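You operate a simulated robot arm through the tools that you are given. There is no shell and no other tool.

Carry out the task below with a simulated robot arm. There is one attempt and no reset: what you move stays moved.

## Task
Bring both straps to the label's tension, run down lid bolt 3 by hand and arm the tilt indicator.
Fine: let a strap off with its pawl at ease, never at free; pawls end at draw.

Only the result counts: the job must be done as asked and must still hold three seconds after the hand-in. Knocking over, shifting, dropping, spilling or breaking anything else fails it. A push-on lid holds only when it is set on centred and level and pressed home; a screw cap is set on level and turned clockwise until tight.

## Robot
A 7-joint arm with a two-finger parallel gripper, fixed in place. Base frame: the origin is on the floor under the middle of its stand, x ahead of it, y to its left, z up; the work surface is at about z = 700. Lengths are in mm, angles in degrees, forces in N, time in s.
With the tool pointing down near the work surface it reaches from about 100 to 660 mm from the base axis. Its first joint turns from -66.0 to 66.0 degrees. Payload 1.57 kg.
The tool frame sits at the grasp point between the pads (the TCP): z along the fingers, y along the line on which they close. The tips reach 30 mm beyond it. The gripper opens to 80 mm. The fingers are 17 mm wide and 12 mm thick; the gripper's body (40 by 82 mm) begins 80 mm behind the TCP.
Orientation is that of the tool frame in the base frame, as a unit quaternion [w, x, y, z]. With the fingers straight down and closing along the base's y, the tool's x points along the base's -x, its y along +y and its z along -z.

## Interface
- The arm moves only by the tool drive_tool. Its argument "steps" is a list of rows, each an object of numbers (a shift or turn left out is 0, a gripper value left out holds the last): "tx", "ty", "tz": the shift along the tool's x, y, z in mm; "rx", "ry", "rz": the turn, a rotation vector about the tool's x, y, z in degrees; "claw": the finger opening in mm, from 0 to 80. In form: [{"tx": .., "ty": .., "tz": .., "rx": .., "ry": .., "rz": .., "claw": ..}, ...]. A call has 1 to 20 rows; each row shifts and turns the commanded pose from where the row before left it, along the tool's axes as they then stand. Each row takes 0.2 s and may step no farther than 50 mm and 8.6 degrees from the row before; otherwise, or with a gripper value out of range, the whole call is refused. A pose out of reach is approached as far as the arm can. The call stops where the force on the tool passes 90 N (or 10 N more than at its start, if that is more) or the arm is blocked; 0.2 s more then pass. Each finger travels about 72 mm/s and halts on what it meets, pressing with about 28 N; the grip force reading is that of the motor and also rises with nothing between the fingers. The clock runs only during rows and for 0.2 s after the last one: add rows that do not move to give the fingers time. It gives the time, the measured TCP pose, the force on the tool (base axes), the opening and the grip force at its end, in the units of the frame above (readings bear some noise), with the torque about the TCP (base axes, N m) and any sound that the robot's microphone picked up.
- Cameras (640 x 400 px; columns grow to the right, rows downward): "scene" is fixed at [76.7, 471.8, 1409.4]; the picture's right is [-0.35, -0.94, 0.00], its down [-0.65, 0.24, -0.72] and it looks along [0.68, -0.25, -0.69] (base axes); focal length 351 px, centre (320, 200). "wrist" rides on the gripper at [72, -7, -122] in the tool frame; the picture's right is [0.09, 1.00, 0.00], its down [-0.84, 0.08, -0.54] and it looks along [-0.54, 0.05, 0.84] (tool axes); focal length 238 px, centre (320, 200).
- snapshot(camera): a new picture of that camera. No time passes.
- locate(camera, pixels): there is no depth. For up to 12 entries [column, row, z] of the newest picture of that camera ("zoom" is the newest enlarged one), the place [x, y] in the base frame at which the ray of that pixel passes the height z, good to about 3 mm. No time passes.
- close_up(camera, box): a new picture of the part [left, top, right, bottom] of that camera's present view, enlarged. No time passes.
- close_job(): hands the job in; it is judged then, once.

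Open the gripper and draw the arm clear of the work before you hand the job in, unless the task says otherwise.

The tools are called after ">>>" as a command line: name --argument value ..., lists and objects as JSON in quotes. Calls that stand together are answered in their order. drive_tool: Moves the arm, as the interface text tells. Its arguments: {"type":"object","properties":{"steps":{"type":"array"}},"required":["steps"]} The other tools are called the same way: snapshot (camera) takes a picture; locate (camera, pixels) gives the place at which the rays of pixels pass given heights; close_up (camera, box) takes an enlarged picture of a part of a camera's view; close_job () hands the job in.

At the start:

```text
time: 0.0
eef_pos: [456.0, 56.5, 1115.1]
orientation: [0.0, -0.001, 1.0, -0.001]
force: [-0.6, 0.3, -0.7]
ft_torque: [0.0, 0.0, -0.01]
width: 79.9
grasp_force: 0.1
```

scene: 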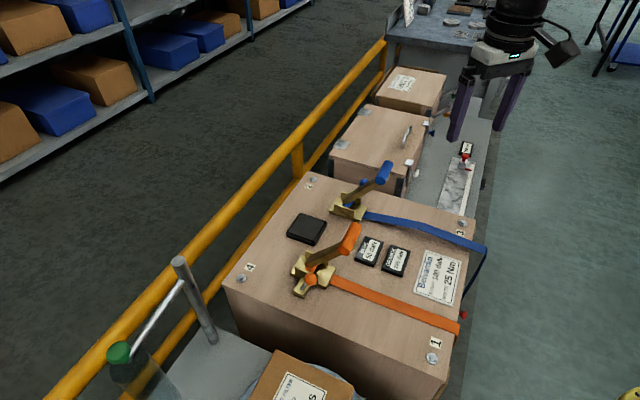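
wrist: 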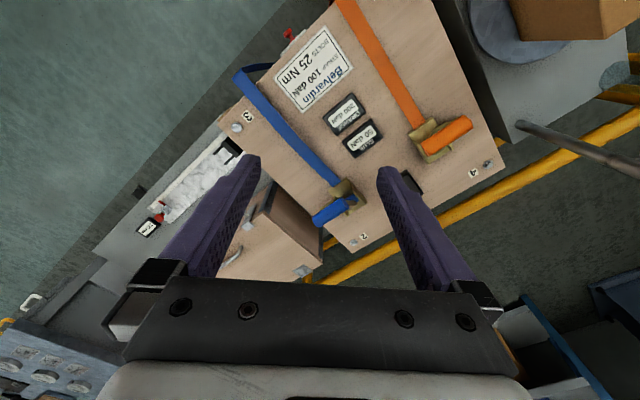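

I start by looking at the crate more closely: label near (438,275), displays near (370,250) and (396,260), ratchets at (355,200) and (325,265).

>>> close_up --camera "scene" --box '[340, 220, 480, 310]'

>>> close_up --camera "scene" --box '[270, 150, 430, 310]'

>>> close_up --camera "scene" --box '[400, 120, 520, 220]'

>>> close_up --camera "scene" --box '[380, 0, 520, 100]'

>>> close_up --camera "wrist" --box '[220, 0, 520, 260]'

```text
4.44 times, centred on (410, 265) of scene
```

zoom: 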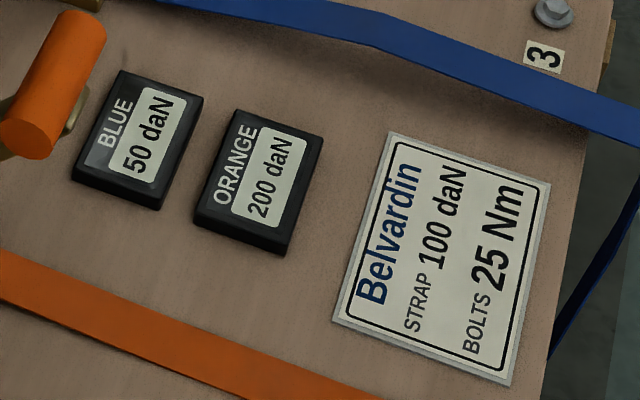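

```text
2.50 times, centred on (350, 230) of scene
```

zoom: 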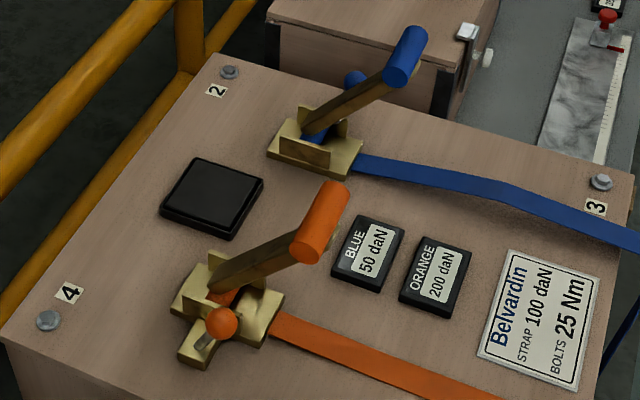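

```text
4.00 times, centred on (460, 170) of scene
```

zoom: 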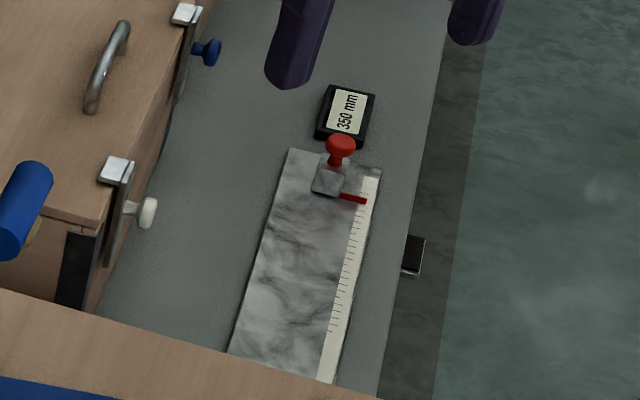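

```text
4.00 times, centred on (450, 50) of scene
```

zoom: 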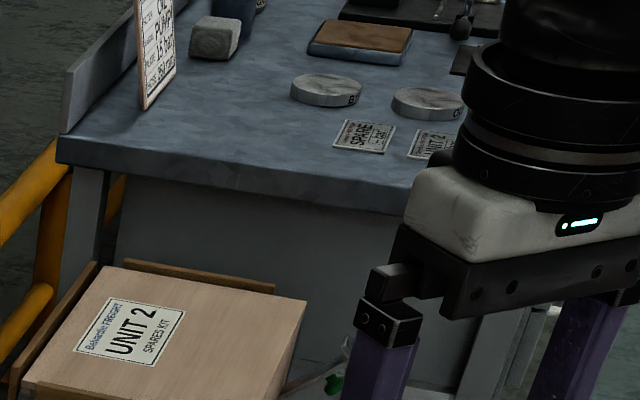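

```text
1.54 times, centred on (370, 130) of wrist
```

zoom: 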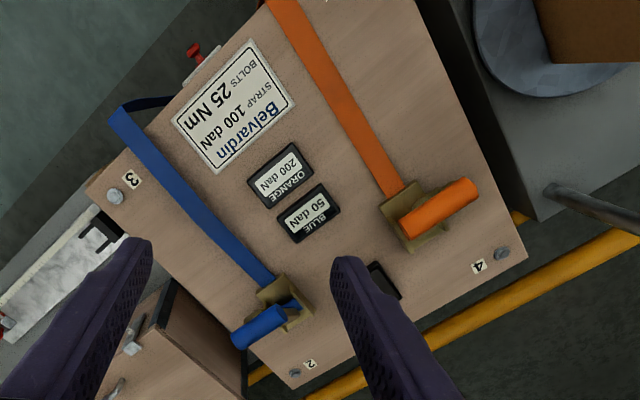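

Label reads STRAP 100 daN, BOLTS 25 Nm; blue shows 50, orange 200. Next I look at the pawl levers and the tilt indicator (red near (463,314)) and bolt 3 near (462,224).

>>> close_up --camera "scene" --box '[280, 220, 370, 305]'

>>> close_up --camera "scene" --box '[320, 150, 400, 225]'

>>> close_up --camera "scene" --box '[425, 290, 495, 370]'

>>> close_up --camera "scene" --box '[435, 200, 500, 260]'

>>> close_up --camera "wrist" --box '[270, 10, 330, 60]'

>>> close_up --camera "wrist" --box '[390, 90, 500, 190]'

>>> close_up --camera "wrist" --box '[300, 160, 390, 240]'

```text
4.71 times, centred on (325, 262) of scene
```

zoom: 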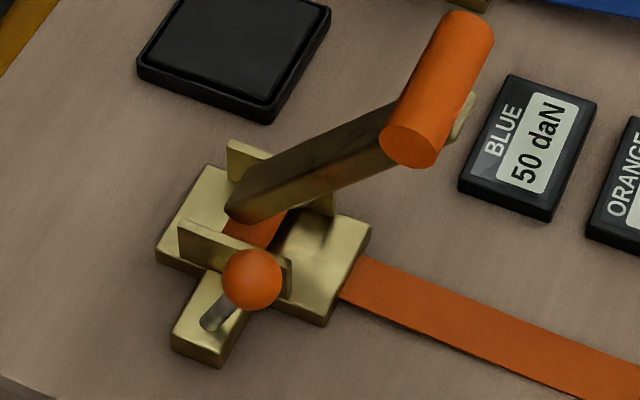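

```text
5.33 times, centred on (360, 188) of scene
```

zoom: 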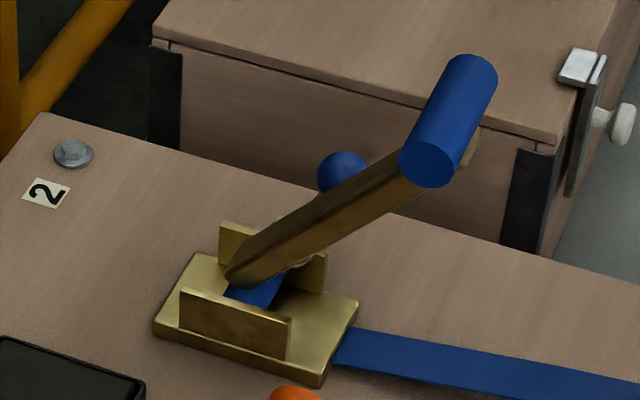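

```text
5.00 times, centred on (460, 330) of scene
```

zoom: 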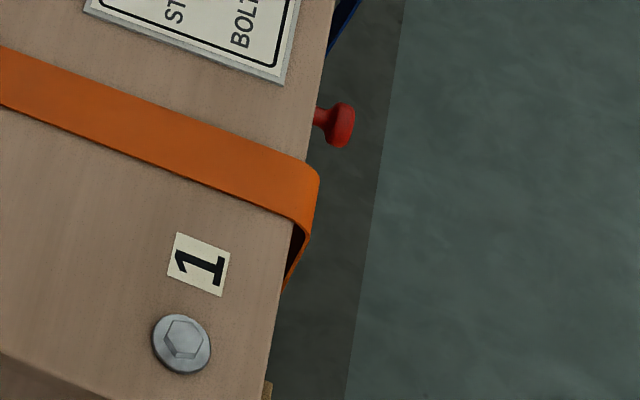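

```text
6.67 times, centred on (468, 230) of scene
```

zoom: 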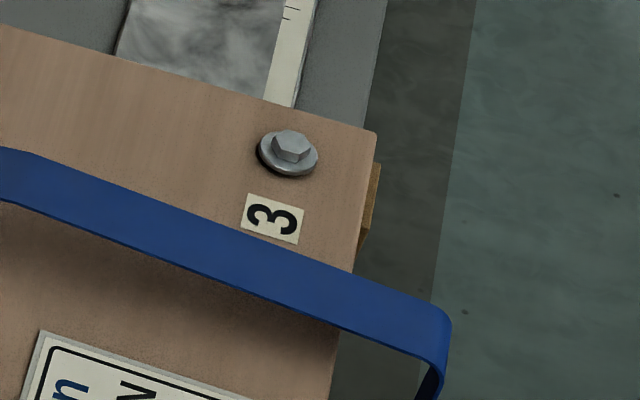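

```text
8.00 times, centred on (300, 35) of wrist
```

zoom: 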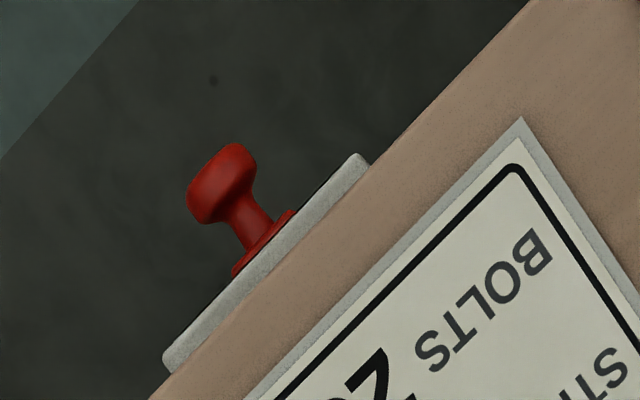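

```text
4.00 times, centred on (445, 140) of wrist
```

zoom: 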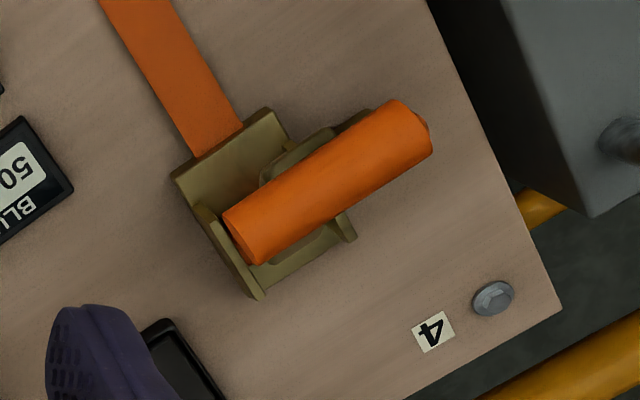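

```text
5.00 times, centred on (345, 200) of wrist
```

zoom: 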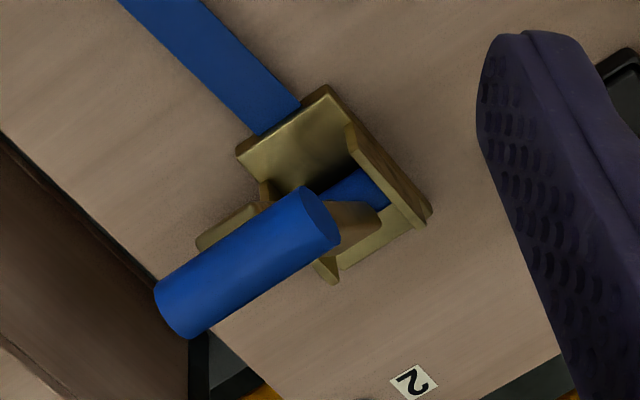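

I triangulate the crate's height by matching bolts 3, 4, 2 and label corners in both cameras (bolt 3 at scene (463.5,222) and wrist (237,127); bolt 4 at scene (241,278) and wrist (488,164)).

>>> locate --camera "scene" --pixels '[[463.5, 222.2, 700], [463.5, 222.2, 800], [463.5, 222.2, 900], [241.2, 278, 700], [241.2, 278, 800], [241.2, 278, 900], [432, 357.5, 700], [432, 357.5, 800], [432, 357.5, 900]]'

>>> locate --camera "wrist" --pixels '[[236.9, 126.7, 700], [236.9, 126.7, 800], [236.9, 126.7, 900], [488.3, 164.5, 700], [488.3, 164.5, 800], [488.3, 164.5, 900]]'

```text
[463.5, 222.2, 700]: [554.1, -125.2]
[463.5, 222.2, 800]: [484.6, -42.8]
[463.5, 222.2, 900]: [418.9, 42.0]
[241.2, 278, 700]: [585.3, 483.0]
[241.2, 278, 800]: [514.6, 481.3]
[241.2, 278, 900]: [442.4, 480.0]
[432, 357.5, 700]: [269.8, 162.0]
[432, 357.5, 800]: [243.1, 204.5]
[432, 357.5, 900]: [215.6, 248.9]
```

```text
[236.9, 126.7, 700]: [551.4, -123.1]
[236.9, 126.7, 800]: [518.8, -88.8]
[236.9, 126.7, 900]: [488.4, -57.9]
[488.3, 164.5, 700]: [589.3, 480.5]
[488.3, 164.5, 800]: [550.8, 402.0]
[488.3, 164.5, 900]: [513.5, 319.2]
```

Both cameras agree on z≈700 for the crate top, with bolt 3 near (553,-124). Now I place the ratchets, handles, pawl balls and tilt indicator.

>>> locate --camera "scene" --pixels '[[347.8, 210, 700], [314, 278, 700], [380.3, 182, 750], [380.3, 182, 800], [388, 164, 750], [388, 164, 800], [310.1, 279, 720], [310.1, 279, 760], [364, 183.3, 720], [364, 183.3, 760], [312, 181, 700]]'

>>> locate --camera "wrist" --pixels '[[346, 203, 750], [346, 203, 800], [316, 223, 750], [316, 223, 800], [348, 197, 700], [434, 140, 700], [427.5, 153, 750], [427.5, 153, 800], [468, 121, 750], [468, 121, 800], [290, 33, 650], [290, 33, 600]]'

>>> locate --camera "scene" --pixels '[[464, 315, 650], [464, 315, 600], [464, 315, 550], [344, 248, 750], [344, 248, 800], [354, 230, 750], [354, 230, 800], [466, 152, 700], [466, 152, 600]]'

```text
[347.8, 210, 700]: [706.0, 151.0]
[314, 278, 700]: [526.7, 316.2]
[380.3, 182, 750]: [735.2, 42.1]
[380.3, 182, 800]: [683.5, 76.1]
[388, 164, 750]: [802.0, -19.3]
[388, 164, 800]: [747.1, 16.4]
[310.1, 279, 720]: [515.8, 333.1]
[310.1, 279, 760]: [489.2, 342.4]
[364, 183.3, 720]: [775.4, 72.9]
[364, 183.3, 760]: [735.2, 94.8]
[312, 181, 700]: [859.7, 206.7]
```

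```text
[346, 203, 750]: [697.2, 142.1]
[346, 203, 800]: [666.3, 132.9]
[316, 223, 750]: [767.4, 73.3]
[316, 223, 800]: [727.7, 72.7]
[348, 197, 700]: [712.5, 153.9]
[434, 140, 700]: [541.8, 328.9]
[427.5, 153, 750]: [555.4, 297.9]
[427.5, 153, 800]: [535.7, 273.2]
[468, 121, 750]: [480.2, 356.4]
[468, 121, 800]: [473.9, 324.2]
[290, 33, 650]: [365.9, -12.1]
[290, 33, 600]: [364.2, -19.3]
```

```text
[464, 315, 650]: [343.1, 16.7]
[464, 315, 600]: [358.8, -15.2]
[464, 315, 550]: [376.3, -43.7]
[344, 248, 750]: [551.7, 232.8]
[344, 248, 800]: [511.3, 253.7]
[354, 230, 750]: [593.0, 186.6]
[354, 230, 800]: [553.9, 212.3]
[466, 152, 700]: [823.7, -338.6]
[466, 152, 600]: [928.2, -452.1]
```

The crate's top is turned about 45°: blue handle around (650,96,862), orange handle around (486,262,862), tilt indicator around (360,-15,605). I check the pole by (180,262) before moving the wrist camera to view the pawls.

>>> locate --camera "scene" --pixels '[[180, 262, 700], [180, 262, 900], [180, 262, 1000], [211, 340, 500], [211, 340, 600], [211, 340, 700], [118, 350, 700], [118, 350, 900]]'

>>> locate --camera "wrist" --pixels '[[523, 125, 500], [523, 125, 600], [523, 125, 700], [523, 125, 900], [639, 160, 800], [639, 160, 900]]'

```text
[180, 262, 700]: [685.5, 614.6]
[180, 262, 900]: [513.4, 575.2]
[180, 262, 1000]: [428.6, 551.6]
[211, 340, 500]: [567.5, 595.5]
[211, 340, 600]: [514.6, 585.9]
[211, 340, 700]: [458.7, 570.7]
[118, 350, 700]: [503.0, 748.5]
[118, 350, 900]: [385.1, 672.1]
```

```text
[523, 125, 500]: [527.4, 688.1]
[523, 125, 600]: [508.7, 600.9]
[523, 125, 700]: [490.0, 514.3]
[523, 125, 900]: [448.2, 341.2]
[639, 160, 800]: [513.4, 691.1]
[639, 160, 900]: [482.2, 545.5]
```

The pole stands at about (513,580) up to z≈905, so I stay at y<450. I move the tool to about (330,330,1050) to look at the orange ratchet with the wrist camera.

>>> drive_tool --steps '[{"tx": 18, "ty": 39, "tz": 9.3, "claw": 20}, {"tx": 18, "ty": 39, "tz": 9.3}, {"tx": 18, "ty": 39, "tz": 9.3}, {"tx": 18, "ty": 39, "tz": 9.3}, {"tx": 18, "ty": 39, "tz": 9.3}, {"tx": 18, "ty": 39, "tz": 9.3}, {"tx": 18, "ty": 39, "tz": 9.3}, {}]'

>>> snapshot --camera "wrist"

>>> snapshot --camera "scene"

```text
time: 1.8
eef_pos: [332.3, 331.4, 1046.5]
orientation: [0.0, 0.0, 1.0, 0.001]
force: [0.2, -0.1, 0.5]
ft_torque: [0.02, 0.02, 0.02]
width: 20.2
grasp_force: 0.1
```

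```text
taken
```

wrist: 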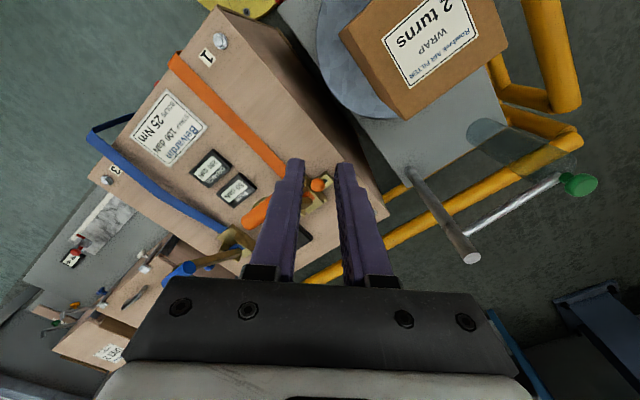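

```text
taken
```

scene: 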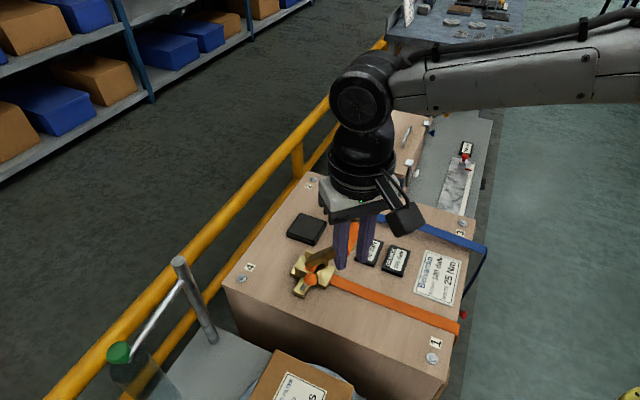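

The orange pawl ball is visible between the fingers at wrist (317,185). I enlarge it.

>>> close_up --camera "wrist" --box '[280, 150, 360, 220]'

>>> close_up --camera "wrist" --box '[150, 210, 270, 285]'

>>> close_up --camera "scene" --box '[285, 240, 345, 305]'

```text
5.71 times, centred on (320, 185) of wrist
```

zoom: 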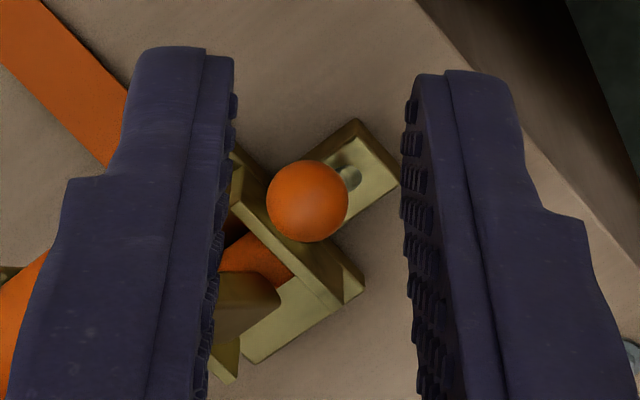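

```text
5.33 times, centred on (210, 248) of wrist
```

zoom: 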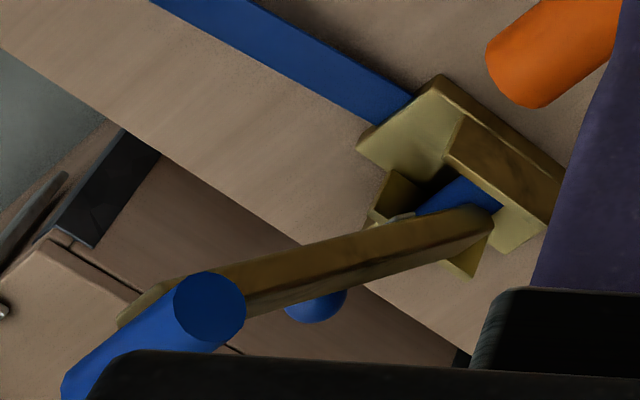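

```text
6.15 times, centred on (315, 272) of scene
```

zoom: 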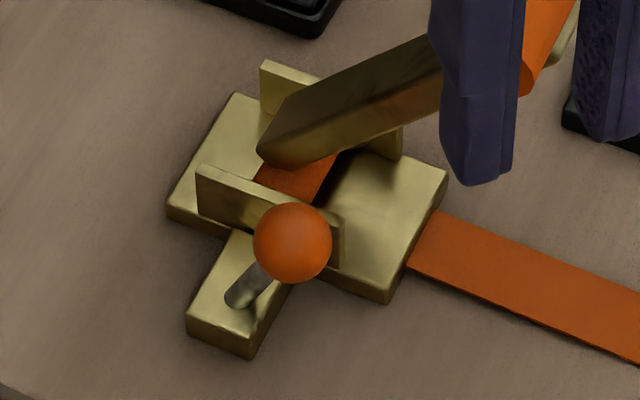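

I triangulate the orange ball (scene (310.4,279), wrist (317.7,185)), its stem foot (scene (301.7,288), wrist (325,181.5)), and the ratchet corners.

>>> locate --camera "scene" --pixels '[[310.4, 279, 710], [310.4, 279, 740], [310.4, 279, 770], [301.7, 287.9, 710], [301.7, 287.9, 720]]'

>>> locate --camera "wrist" --pixels '[[317.7, 185, 710], [317.7, 185, 740], [317.7, 185, 770], [325.3, 181.5, 710], [325.3, 181.5, 720], [180, 264, 740], [180, 264, 760], [180, 264, 780]]'

>>> locate --camera "scene" --pixels '[[303, 249, 700], [329, 260, 720], [364, 183.3, 740], [364, 183.3, 780]]'

```text
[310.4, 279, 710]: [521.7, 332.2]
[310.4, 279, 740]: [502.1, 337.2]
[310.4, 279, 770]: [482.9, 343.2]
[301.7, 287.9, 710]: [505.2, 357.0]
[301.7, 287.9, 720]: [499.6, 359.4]
```

```text
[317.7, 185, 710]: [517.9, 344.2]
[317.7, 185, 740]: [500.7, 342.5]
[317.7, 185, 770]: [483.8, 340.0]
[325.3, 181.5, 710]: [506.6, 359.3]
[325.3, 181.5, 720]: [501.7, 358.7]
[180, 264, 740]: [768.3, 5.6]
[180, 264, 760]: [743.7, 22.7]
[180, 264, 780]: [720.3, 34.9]
```

```text
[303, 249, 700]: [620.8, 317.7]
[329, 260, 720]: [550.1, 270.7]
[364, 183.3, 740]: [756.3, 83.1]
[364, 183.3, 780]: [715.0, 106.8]
```

I locate the blue pawl ball at wrist (209,267) to see which way that lever leans.

>>> locate --camera "wrist" --pixels '[[209, 267, 710], [209, 267, 740], [209, 267, 770], [224, 234, 700], [238, 240, 710]]'

>>> locate --camera "scene" --pixels '[[364, 183.3, 710], [364, 183.3, 740], [364, 183.3, 770]]'

```text
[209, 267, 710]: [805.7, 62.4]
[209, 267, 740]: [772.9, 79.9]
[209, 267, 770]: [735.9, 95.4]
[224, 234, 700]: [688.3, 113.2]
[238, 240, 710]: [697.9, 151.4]
```

```text
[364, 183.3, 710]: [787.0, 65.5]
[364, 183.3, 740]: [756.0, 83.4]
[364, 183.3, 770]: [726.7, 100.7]
```

Next I view the blue ratchet and pawl from the front-right: tool to about (560,0,1000).

>>> drive_tool --steps '[{"tx": -25.3, "ty": -36.8, "tz": 5.1}, {"tx": -25.3, "ty": -36.8, "tz": 5.1}, {"tx": -25.3, "ty": -36.8, "tz": 5.1}, {"tx": -25.3, "ty": -36.8, "tz": 5.1}, {"tx": -25.3, "ty": -36.8, "tz": 5.1}, {"tx": -25.3, "ty": -36.8, "tz": 5.1}, {"tx": -25.3, "ty": -36.8, "tz": 5.1}, {"tx": -25.3, "ty": -36.8, "tz": 5.1}, {"tx": -25.3, "ty": -36.8, "tz": 5.1}, {}]'

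>>> snapshot --camera "wrist"

>>> snapshot --camera "scene"

```text
time: 4.0
eef_pos: [557.5, -2.6, 1002.9]
orientation: [0.0, 0.0, 1.0, -0.001]
force: [-0.3, 0.2, 0.8]
ft_torque: [0.01, -0.02, -0.02]
width: 20.0
grasp_force: 0.1
```

```text
taken
```

wrist: 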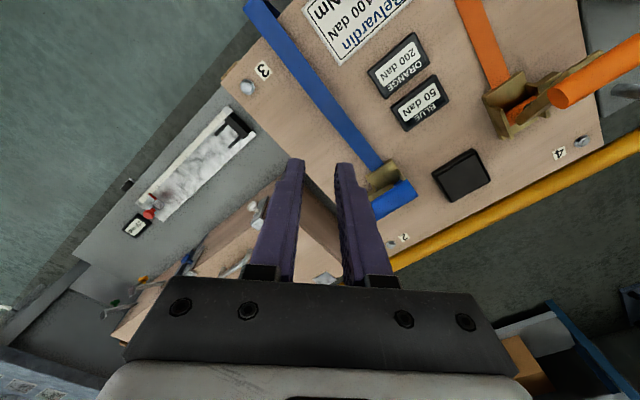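

```text
taken
```

scene: 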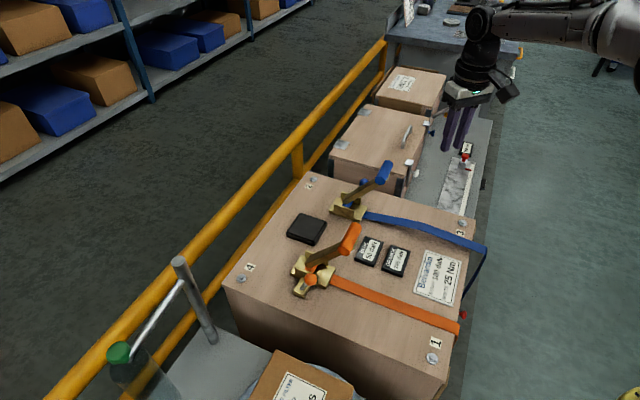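

The blue ratchet shows at wrist (385,185), partly behind the right finger. I zoom on it and on the orange one from this side.

>>> close_up --camera "wrist" --box '[345, 140, 445, 230]'

>>> close_up --camera "wrist" --box '[470, 60, 600, 150]'

>>> close_up --camera "wrist" --box '[220, 55, 290, 110]'

>>> locate --camera "wrist" --pixels '[[385, 178, 712], [247, 87, 712], [510, 105, 712], [399, 238, 700], [582, 142, 700]]'

```text
4.44 times, centred on (395, 185) of wrist
```

zoom: 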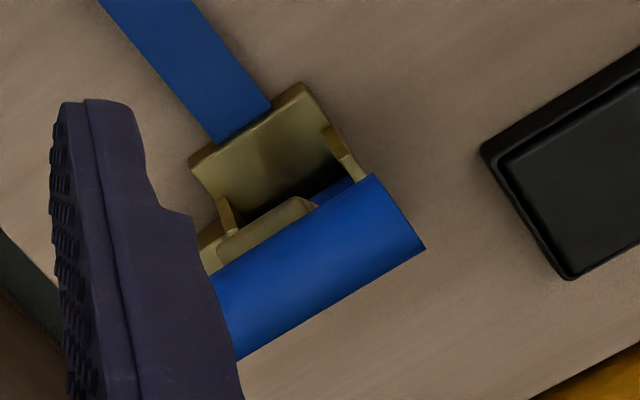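

```text
4.44 times, centred on (535, 105) of wrist
```

zoom: 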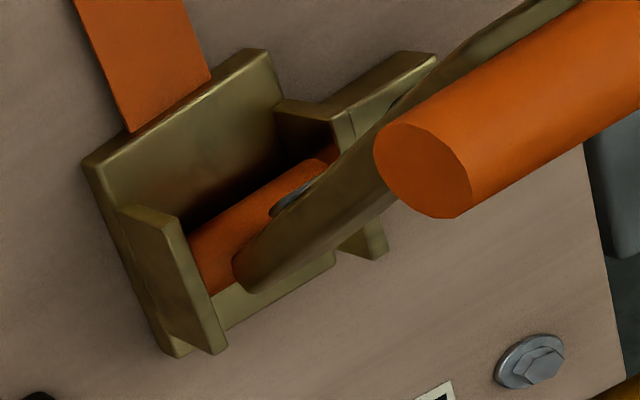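

```text
7.27 times, centred on (255, 82) of wrist
```

zoom: 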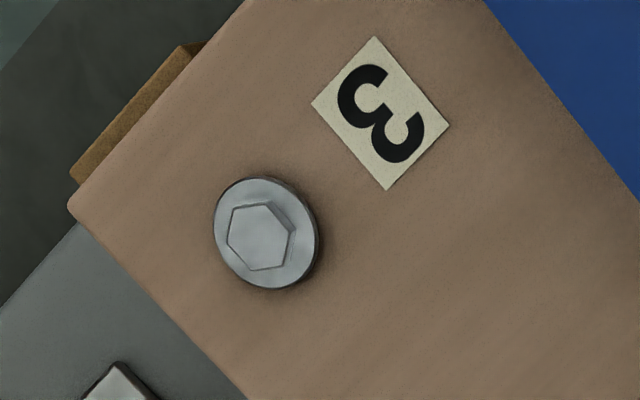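

```text
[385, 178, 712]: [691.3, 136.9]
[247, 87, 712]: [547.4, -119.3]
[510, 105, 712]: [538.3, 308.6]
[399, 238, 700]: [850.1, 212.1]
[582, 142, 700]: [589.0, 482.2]
```

The blue pawl is still hidden by the finger. I shift to about (557,-120,950) so it appears right of the fingers.

>>> drive_tool --steps '[{"ty": -39, "tz": 17.5}, {"ty": -39, "tz": 17.5}, {"ty": -39, "tz": 17.5}, {}]'

>>> snapshot --camera "wrist"

>>> close_up --camera "wrist" --box '[395, 170, 515, 260]'

```text
time: 5.0
eef_pos: [554.1, -116.2, 949.5]
orientation: [0.0, 0.0, 1.0, 0.0]
force: [0.3, -0.5, 0.3]
ft_torque: [0.0, -0.02, -0.01]
width: 20.1
grasp_force: 0.0
```

```text
taken
```

wrist: 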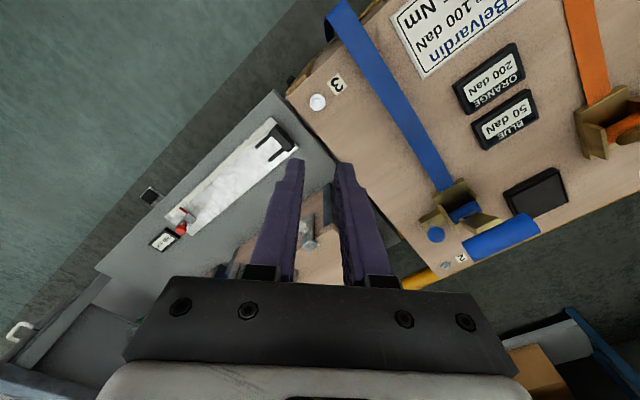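

```text
4.44 times, centred on (455, 215) of wrist
```

zoom: 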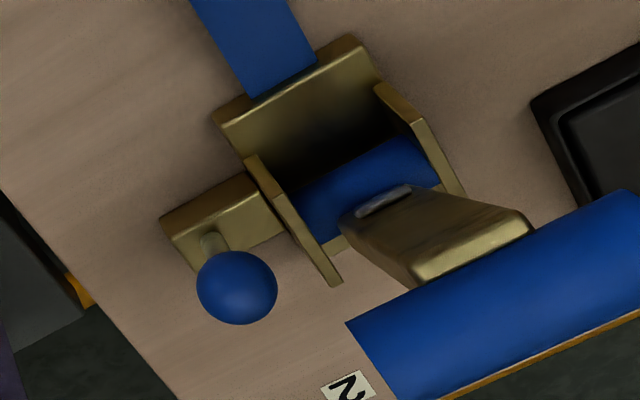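

The blue pawl's ball is at wrist (436,235) and foot at (430,225). I triangulate with the scene view.

>>> locate --camera "wrist" --pixels '[[436.3, 234.6, 730], [436.3, 234.6, 745], [436.3, 234.6, 760], [430.2, 224.7, 715], [460, 207, 712]]'

>>> locate --camera "scene" --pixels '[[364, 183.3, 730], [364, 183.3, 745], [364, 183.3, 760], [348.4, 210.1, 712], [313.4, 271.4, 712]]'

>>> close_up --camera "scene" --box '[340, 160, 400, 210]'

```text
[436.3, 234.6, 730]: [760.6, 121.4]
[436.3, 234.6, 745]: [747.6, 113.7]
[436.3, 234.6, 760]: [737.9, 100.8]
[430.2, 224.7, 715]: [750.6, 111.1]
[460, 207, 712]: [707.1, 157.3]
```

```text
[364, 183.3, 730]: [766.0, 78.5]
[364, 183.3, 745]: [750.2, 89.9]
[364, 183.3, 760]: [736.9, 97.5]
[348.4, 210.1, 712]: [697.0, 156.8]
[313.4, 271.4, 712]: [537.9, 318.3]
```

```text
8.00 times, centred on (370, 185) of scene
```

zoom: 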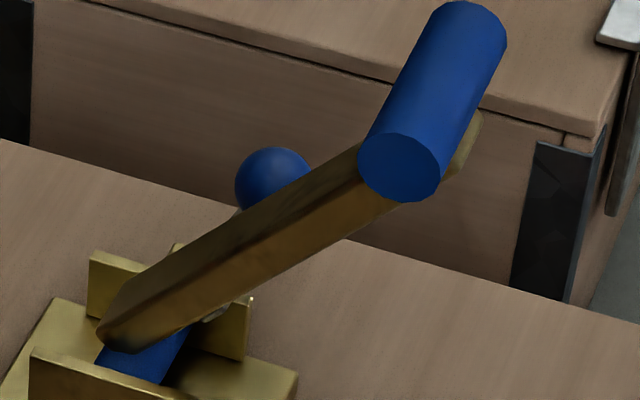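

Both pawl levers lean the same way (toward the front edge, about 25°). I zoom as far as possible on the pawl plates to look for markings, and look at the tilt indicator and the other devices.

>>> close_up --camera "scene" --box '[293, 268, 325, 300]'

>>> close_up --camera "wrist" --box '[415, 205, 455, 245]'

>>> close_up --camera "scene" --box '[455, 300, 475, 325]'

>>> close_up --camera "wrist" --box '[140, 120, 310, 250]'

```text
12.50 times, centred on (309, 284) of scene
```

zoom: 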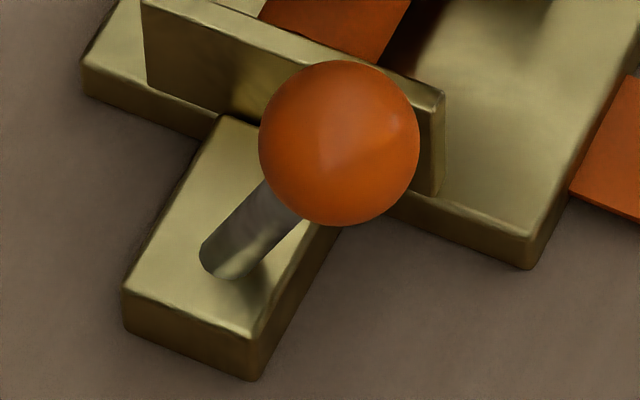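

```text
10.00 times, centred on (435, 225) of wrist
```

zoom: 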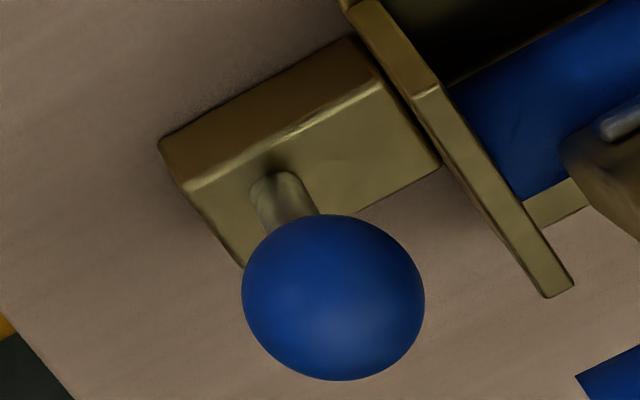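

```text
16.00 times, centred on (465, 312) of scene
```

zoom: 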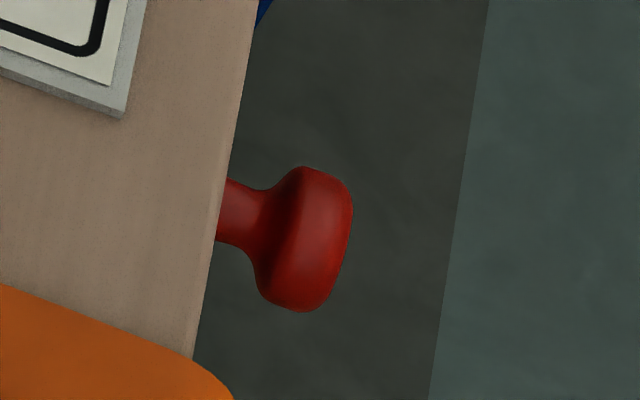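

```text
3.08 times, centred on (225, 185) of wrist
```

zoom: 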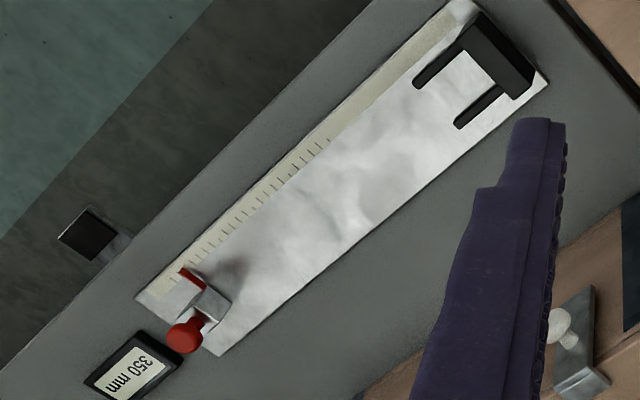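

No markings on the pawl plates, so I take the present (tension holding) position as draw, with ease the next notch. Now I compare bolt 3 (scene (463,222)) with the other bolts to see how far it stands up.

>>> close_up --camera "scene" --box '[450, 210, 478, 234]'

>>> close_up --camera "scene" --box '[418, 346, 446, 370]'

>>> close_up --camera "scene" --box '[228, 266, 256, 290]'

>>> close_up --camera "wrist" --box '[300, 85, 340, 120]'

```text
16.00 times, centred on (464, 222) of scene
```

zoom: 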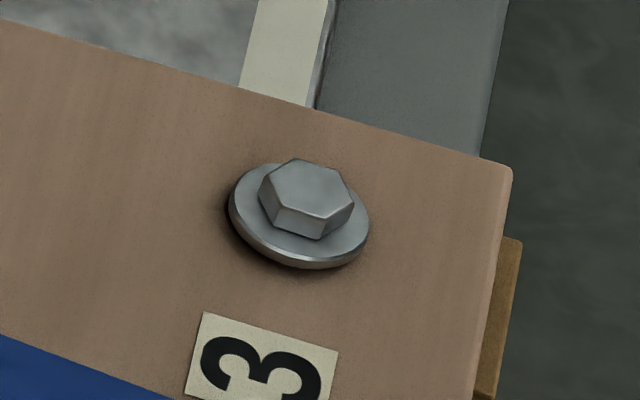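

```text
16.00 times, centred on (432, 358) of scene
```

zoom: 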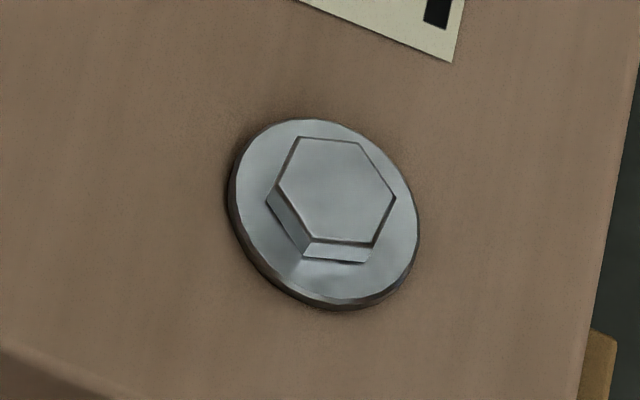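

```text
16.00 times, centred on (242, 278) of scene
```

zoom: 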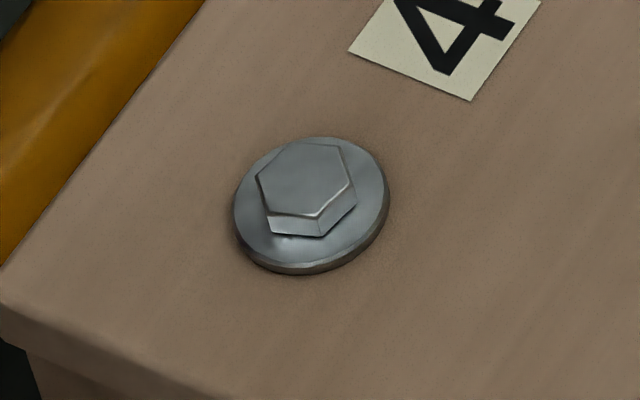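

```text
11.43 times, centred on (320, 102) of wrist
```

zoom: 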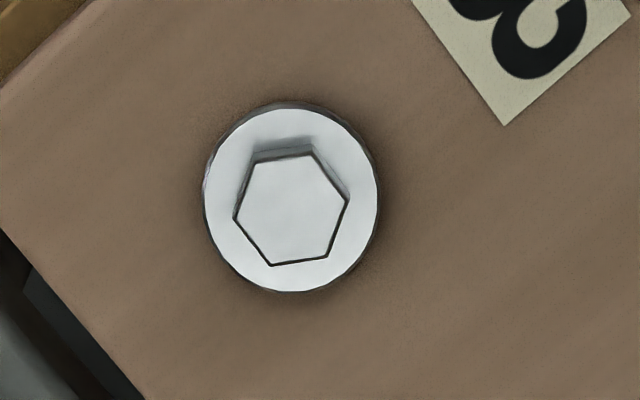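

Bolt 3's hex is at wrist (317.5,102.7); flats' normals lie at about 6°/66°/126° in the base plane. I pin its position at a few heights.

>>> locate --camera "wrist" --pixels '[[317.5, 102.7, 708], [317.5, 102.7, 714], [317.5, 101.7, 703]]'

>>> locate --camera "scene" --pixels '[[463.2, 221.3, 708], [463.2, 221.3, 714], [462.7, 222.9, 703], [462.7, 222.9, 708]]'

```text
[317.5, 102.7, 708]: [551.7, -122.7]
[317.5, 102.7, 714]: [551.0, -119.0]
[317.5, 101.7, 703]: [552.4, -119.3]
```

```text
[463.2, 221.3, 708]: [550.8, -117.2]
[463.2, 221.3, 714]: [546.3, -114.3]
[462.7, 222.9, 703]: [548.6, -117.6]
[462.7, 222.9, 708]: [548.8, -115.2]
```

Readings carry a few mm of noise, so I take two still readings for averaging before descending on bolt 3 near (551,-119).

>>> drive_tool --steps '[{"claw": 24}]'

>>> drive_tool --steps '[{"claw": 24}]'

>>> drive_tool --steps '[{"claw": 24}]'

```text
time: 5.4
eef_pos: [553.7, -116.4, 951.1]
orientation: [0.001, 0.0, 1.0, 0.0]
force: [0.7, 0.1, -0.3]
ft_torque: [-0.03, 0.0, 0.02]
width: 24.1
grasp_force: 0.0
```

```text
time: 5.8
eef_pos: [554.1, -115.9, 950.4]
orientation: [0.0, 0.001, 1.0, -0.001]
force: [0.9, 0.4, -0.5]
ft_torque: [-0.01, -0.02, 0.02]
width: 24.0
grasp_force: 0.0
```

```text
time: 6.2
eef_pos: [554.2, -117.2, 950.2]
orientation: [0.0, 0.0, 1.0, -0.001]
force: [-0.3, -0.1, 0.7]
ft_torque: [-0.02, 0.0, 0.02]
width: 24.2
grasp_force: 0.1
```

Noise is only ~0.5 mm; the true pose is (554.1,-116.4,950.3). I move over the bolt, lowering to ~830 while turning the tool -96.5° about its axis so the fingers later have a long clockwise sweep.

>>> drive_tool --steps '[{"tx": 3, "ty": -2.6, "tz": 10, "claw": 30}, {"rz": -8.04, "tz": 9}, {"rz": -8.04, "tz": 9}, {"rz": -8.04, "tz": 9}, {"rz": -8.04, "tz": 9}, {"rz": -8.04, "tz": 9}, {"rz": -8.04, "tz": 9}, {"rz": -8.04, "tz": 9}, {"rz": -8.04, "tz": 9}, {"rz": -8.04, "tz": 9}, {"rz": -8.04, "tz": 9}, {"rz": -8.04, "tz": 9}, {"rz": -8.04, "tz": 9}, {}]'

>>> snapshot --camera "wrist"

>>> snapshot --camera "scene"

```text
time: 9.2
eef_pos: [554.8, -119.9, 832.8]
orientation: [0.0, 0.747, -0.665, 0.0]
force: [-0.9, -0.2, 0.0]
ft_torque: [-0.02, 0.01, 0.01]
width: 29.8
grasp_force: 0.0
```

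```text
taken
```

wrist: 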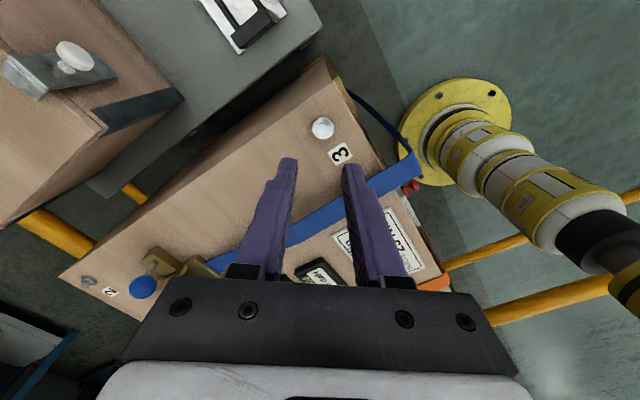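

```text
taken
```

scene: 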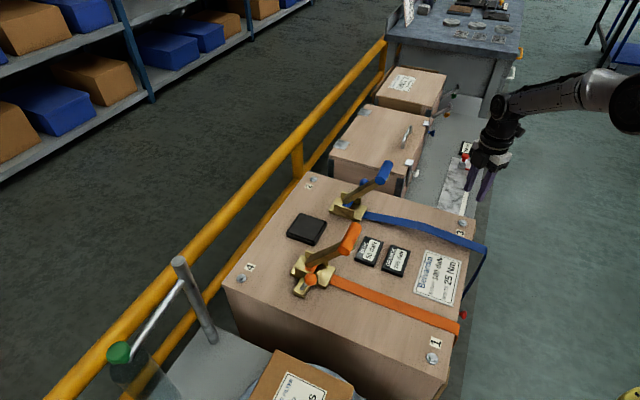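

The bolt sits at wrist (322,128), almost where the point below the TCP should appear (320.5,130). I zoom to check the hex alignment with the fingers.

>>> close_up --camera "wrist" --box '[300, 110, 345, 145]'

>>> close_up --camera "scene" --box '[440, 150, 520, 250]'

```text
11.43 times, centred on (322, 128) of wrist
```

zoom: 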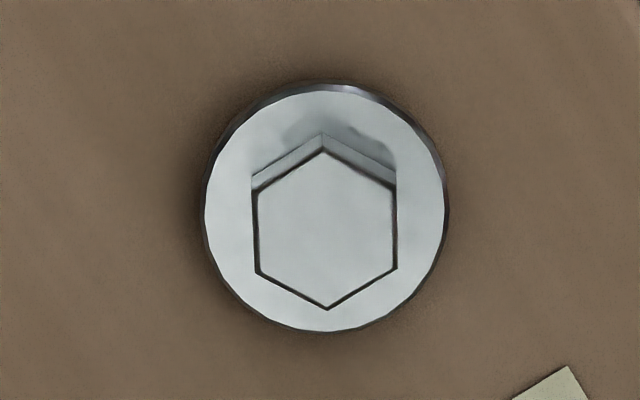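

```text
4.00 times, centred on (480, 200) of scene
```

zoom: 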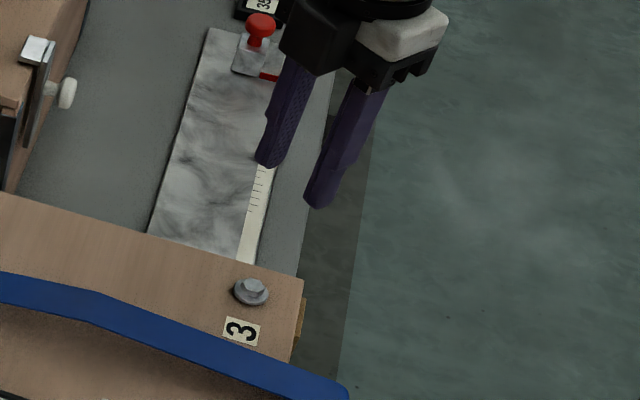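

Hex flats are parallel to the finger pads; hex is ~2 mm toward tool +y. I shift 2 mm, narrow the opening to 19 mm and lower to tips ≈ z 717.

>>> drive_tool --steps '[{"ty": 2, "claw": 19}, {"tz": 30}, {"tz": 30}, {"tz": 15}, {"tz": 10}, {}]'

>>> close_up --camera "wrist" --box '[280, 140, 360, 200]'

>>> close_up --camera "scene" --box '[435, 190, 495, 240]'

```text
time: 10.6
eef_pos: [550.9, -121.3, 747.6]
orientation: [0.0, 0.746, -0.666, 0.0]
force: [0.2, 0.8, 0.4]
ft_torque: [-0.03, 0.0, 0.01]
width: 18.8
grasp_force: 0.3
```

```text
6.67 times, centred on (320, 170) of wrist
```

zoom: 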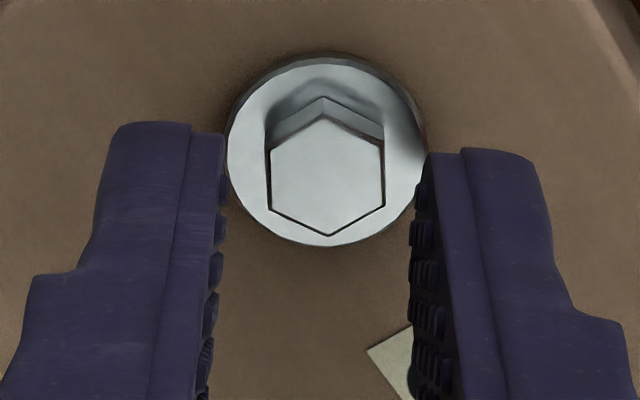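

```text
8.00 times, centred on (465, 215) of scene
```

zoom: 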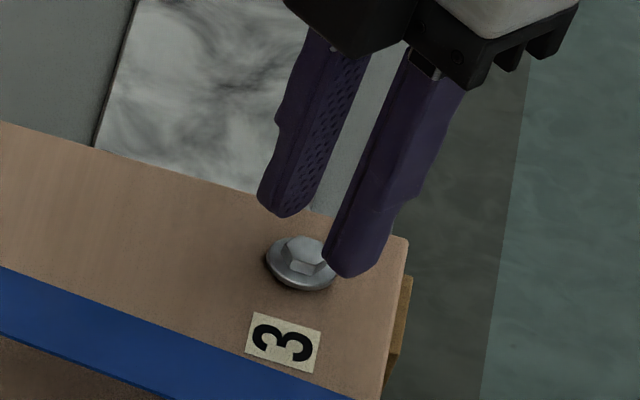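

The hex is centred between the fingers (zoom x 327 vs. finger mid 321). I lower in small steps to feel for the flange.

>>> drive_tool --steps '[{"tz": 2}, {"tz": 2}, {"tz": 2}, {}]'

>>> close_up --camera "scene" --box '[445, 200, 485, 235]'

```text
time: 11.6
eef_pos: [553.4, -121.0, 741.4]
orientation: [0.0, 0.746, -0.666, 0.001]
force: [-0.8, -0.2, -0.5]
ft_torque: [0.02, 0.01, 0.04]
width: 18.9
grasp_force: 0.0
```

```text
11.43 times, centred on (465, 218) of scene
```

zoom: 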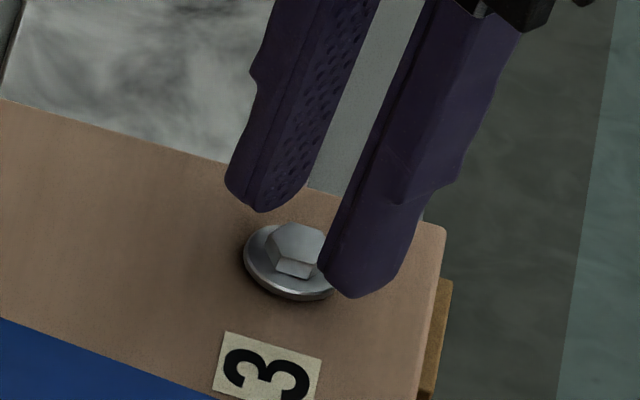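

No contact yet at tips ≈ 711. I continue down in 1.5 mm steps.

>>> drive_tool --steps '[{"tz": 1.5}, {"tz": 1.5}, {}]'

>>> drive_tool --steps '[{"tz": 1}, {"tz": 1}, {}]'

>>> close_up --camera "scene" --box '[445, 200, 485, 235]'

>>> close_up --camera "wrist" --box '[280, 140, 360, 200]'

```text
time: 12.4
eef_pos: [553.0, -120.4, 738.6]
orientation: [0.0, 0.746, -0.666, -0.001]
force: [1.3, -0.7, 0.5]
ft_torque: [-0.01, 0.02, 0.0]
width: 18.9
grasp_force: 0.0
```

```text
time: 13.2
eef_pos: [551.2, -122.6, 737.5]
orientation: [-0.001, 0.746, -0.666, 0.001]
force: [0.1, -0.3, 0.4]
ft_torque: [-0.01, -0.01, 0.0]
width: 19.0
grasp_force: 0.0
```

```text
11.43 times, centred on (465, 218) of scene
```

zoom: 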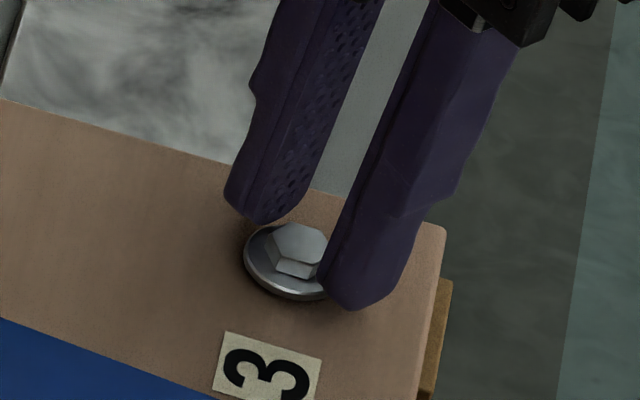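

```text
6.67 times, centred on (320, 170) of wrist
```

zoom: 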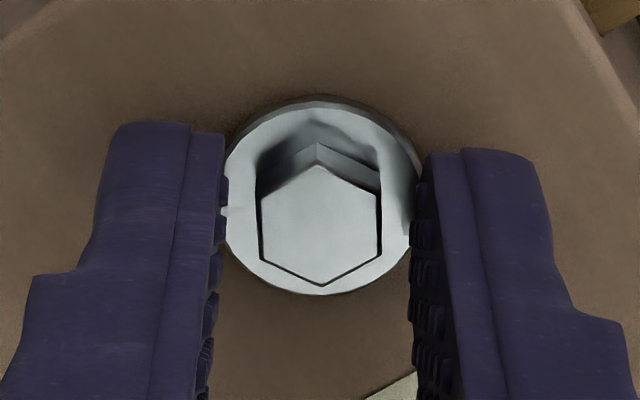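

Tips are now around 706. I keep lowering by 1 mm and watch the z force.

>>> drive_tool --steps '[{"tz": 1}, {}]'

>>> drive_tool --steps '[{"tz": 1}, {}]'

>>> drive_tool --steps '[{"tz": 1}, {}]'

```text
time: 13.8
eef_pos: [552.1, -121.6, 735.5]
orientation: [0.0, 0.746, -0.666, 0.001]
force: [-0.3, -0.9, 0.4]
ft_torque: [0.01, 0.04, -0.04]
width: 18.9
grasp_force: 0.0
```

```text
time: 14.4
eef_pos: [551.7, -121.1, 735.2]
orientation: [-0.001, 0.747, -0.665, 0.0]
force: [-1.2, 1.1, 4.8]
ft_torque: [-0.03, 0.06, -0.01]
width: 19.2
grasp_force: 0.1
```

```text
time: 15.0
eef_pos: [552.5, -121.3, 735.3]
orientation: [-0.001, 0.746, -0.666, 0.001]
force: [-0.7, -3.4, 8.3]
ft_torque: [-0.11, 0.07, 0.06]
width: 20.0
grasp_force: 0.3
```

Contact at tips ≈ 705 (flange). I lift 2.5 mm and close on the hex.

>>> drive_tool --steps '[{"tz": -2.5}, {"claw": 8}, {"claw": 8}, {}]'

>>> close_up --camera "wrist" --box '[280, 140, 360, 200]'

```text
time: 16.0
eef_pos: [551.0, -121.6, 735.5]
orientation: [-0.001, 0.746, -0.666, -0.002]
force: [7.2, 2.2, -12.9]
ft_torque: [0.04, -0.25, -0.05]
width: 12.5
grasp_force: 29.3
```

```text
6.67 times, centred on (320, 170) of wrist
```

zoom: 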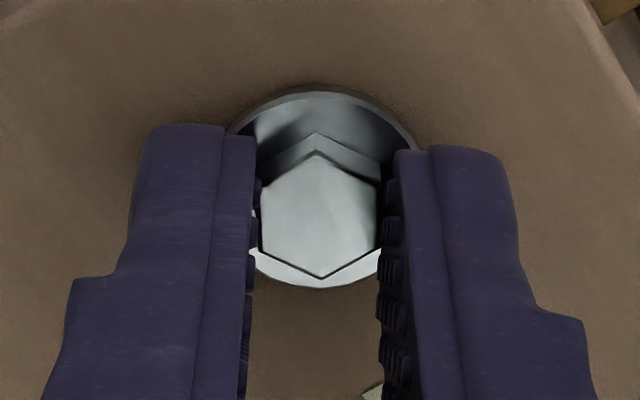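

Gripped at 12.5 mm on the flats. I turn clockwise (rz positive) 34° first and watch the torque.

>>> drive_tool --steps '[{"rz": 8.5}, {"rz": 8.5}, {"rz": 8.5}, {"rz": 8.5}, {}]'

>>> close_up --camera "wrist" --box '[280, 140, 360, 200]'

```text
time: 17.2
eef_pos: [550.7, -120.8, 735.4]
orientation: [0.0, -0.519, 0.855, 0.002]
force: [4.1, 6.7, -18.6]
ft_torque: [0.18, -0.14, -0.03]
width: 12.3
grasp_force: 29.6
```

```text
6.67 times, centred on (320, 170) of wrist
```

zoom: 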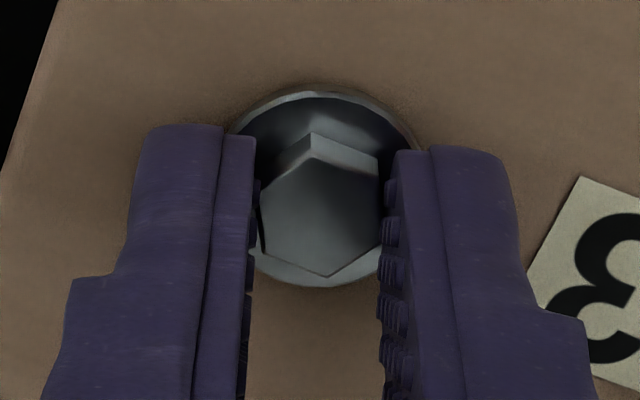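

The bolt turns with the fingers and pulls down as it should. I continue clockwise 136° with a slight following descent.

>>> drive_tool --steps '[{"rz": 8.5, "tz": 0.3}, {"rz": 8.5, "tz": 0.2}, {"rz": 8.5, "tz": 0.1}, {"rz": 8.5, "tz": 0.1}, {"rz": 8.5, "tz": 0.1}, {"rz": 8.5, "tz": 0.1}, {"rz": 8.5, "tz": 0.1}, {"rz": 8.5, "tz": 0.1}, {}]'

>>> close_up --camera "wrist" --box '[280, 140, 360, 200]'

```text
time: 19.2
eef_pos: [550.7, -120.7, 736.4]
orientation: [-0.001, 0.049, 0.999, 0.0]
force: [-7.4, 17.8, -2.5]
ft_torque: [0.55, 0.49, -0.01]
width: 12.8
grasp_force: 29.5
```

```text
6.67 times, centred on (320, 170) of wrist
```

zoom: 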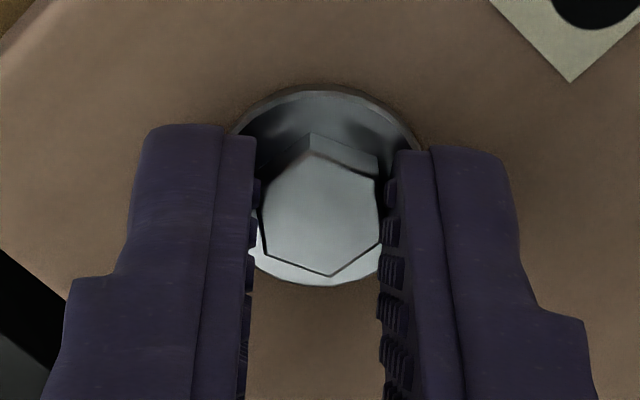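

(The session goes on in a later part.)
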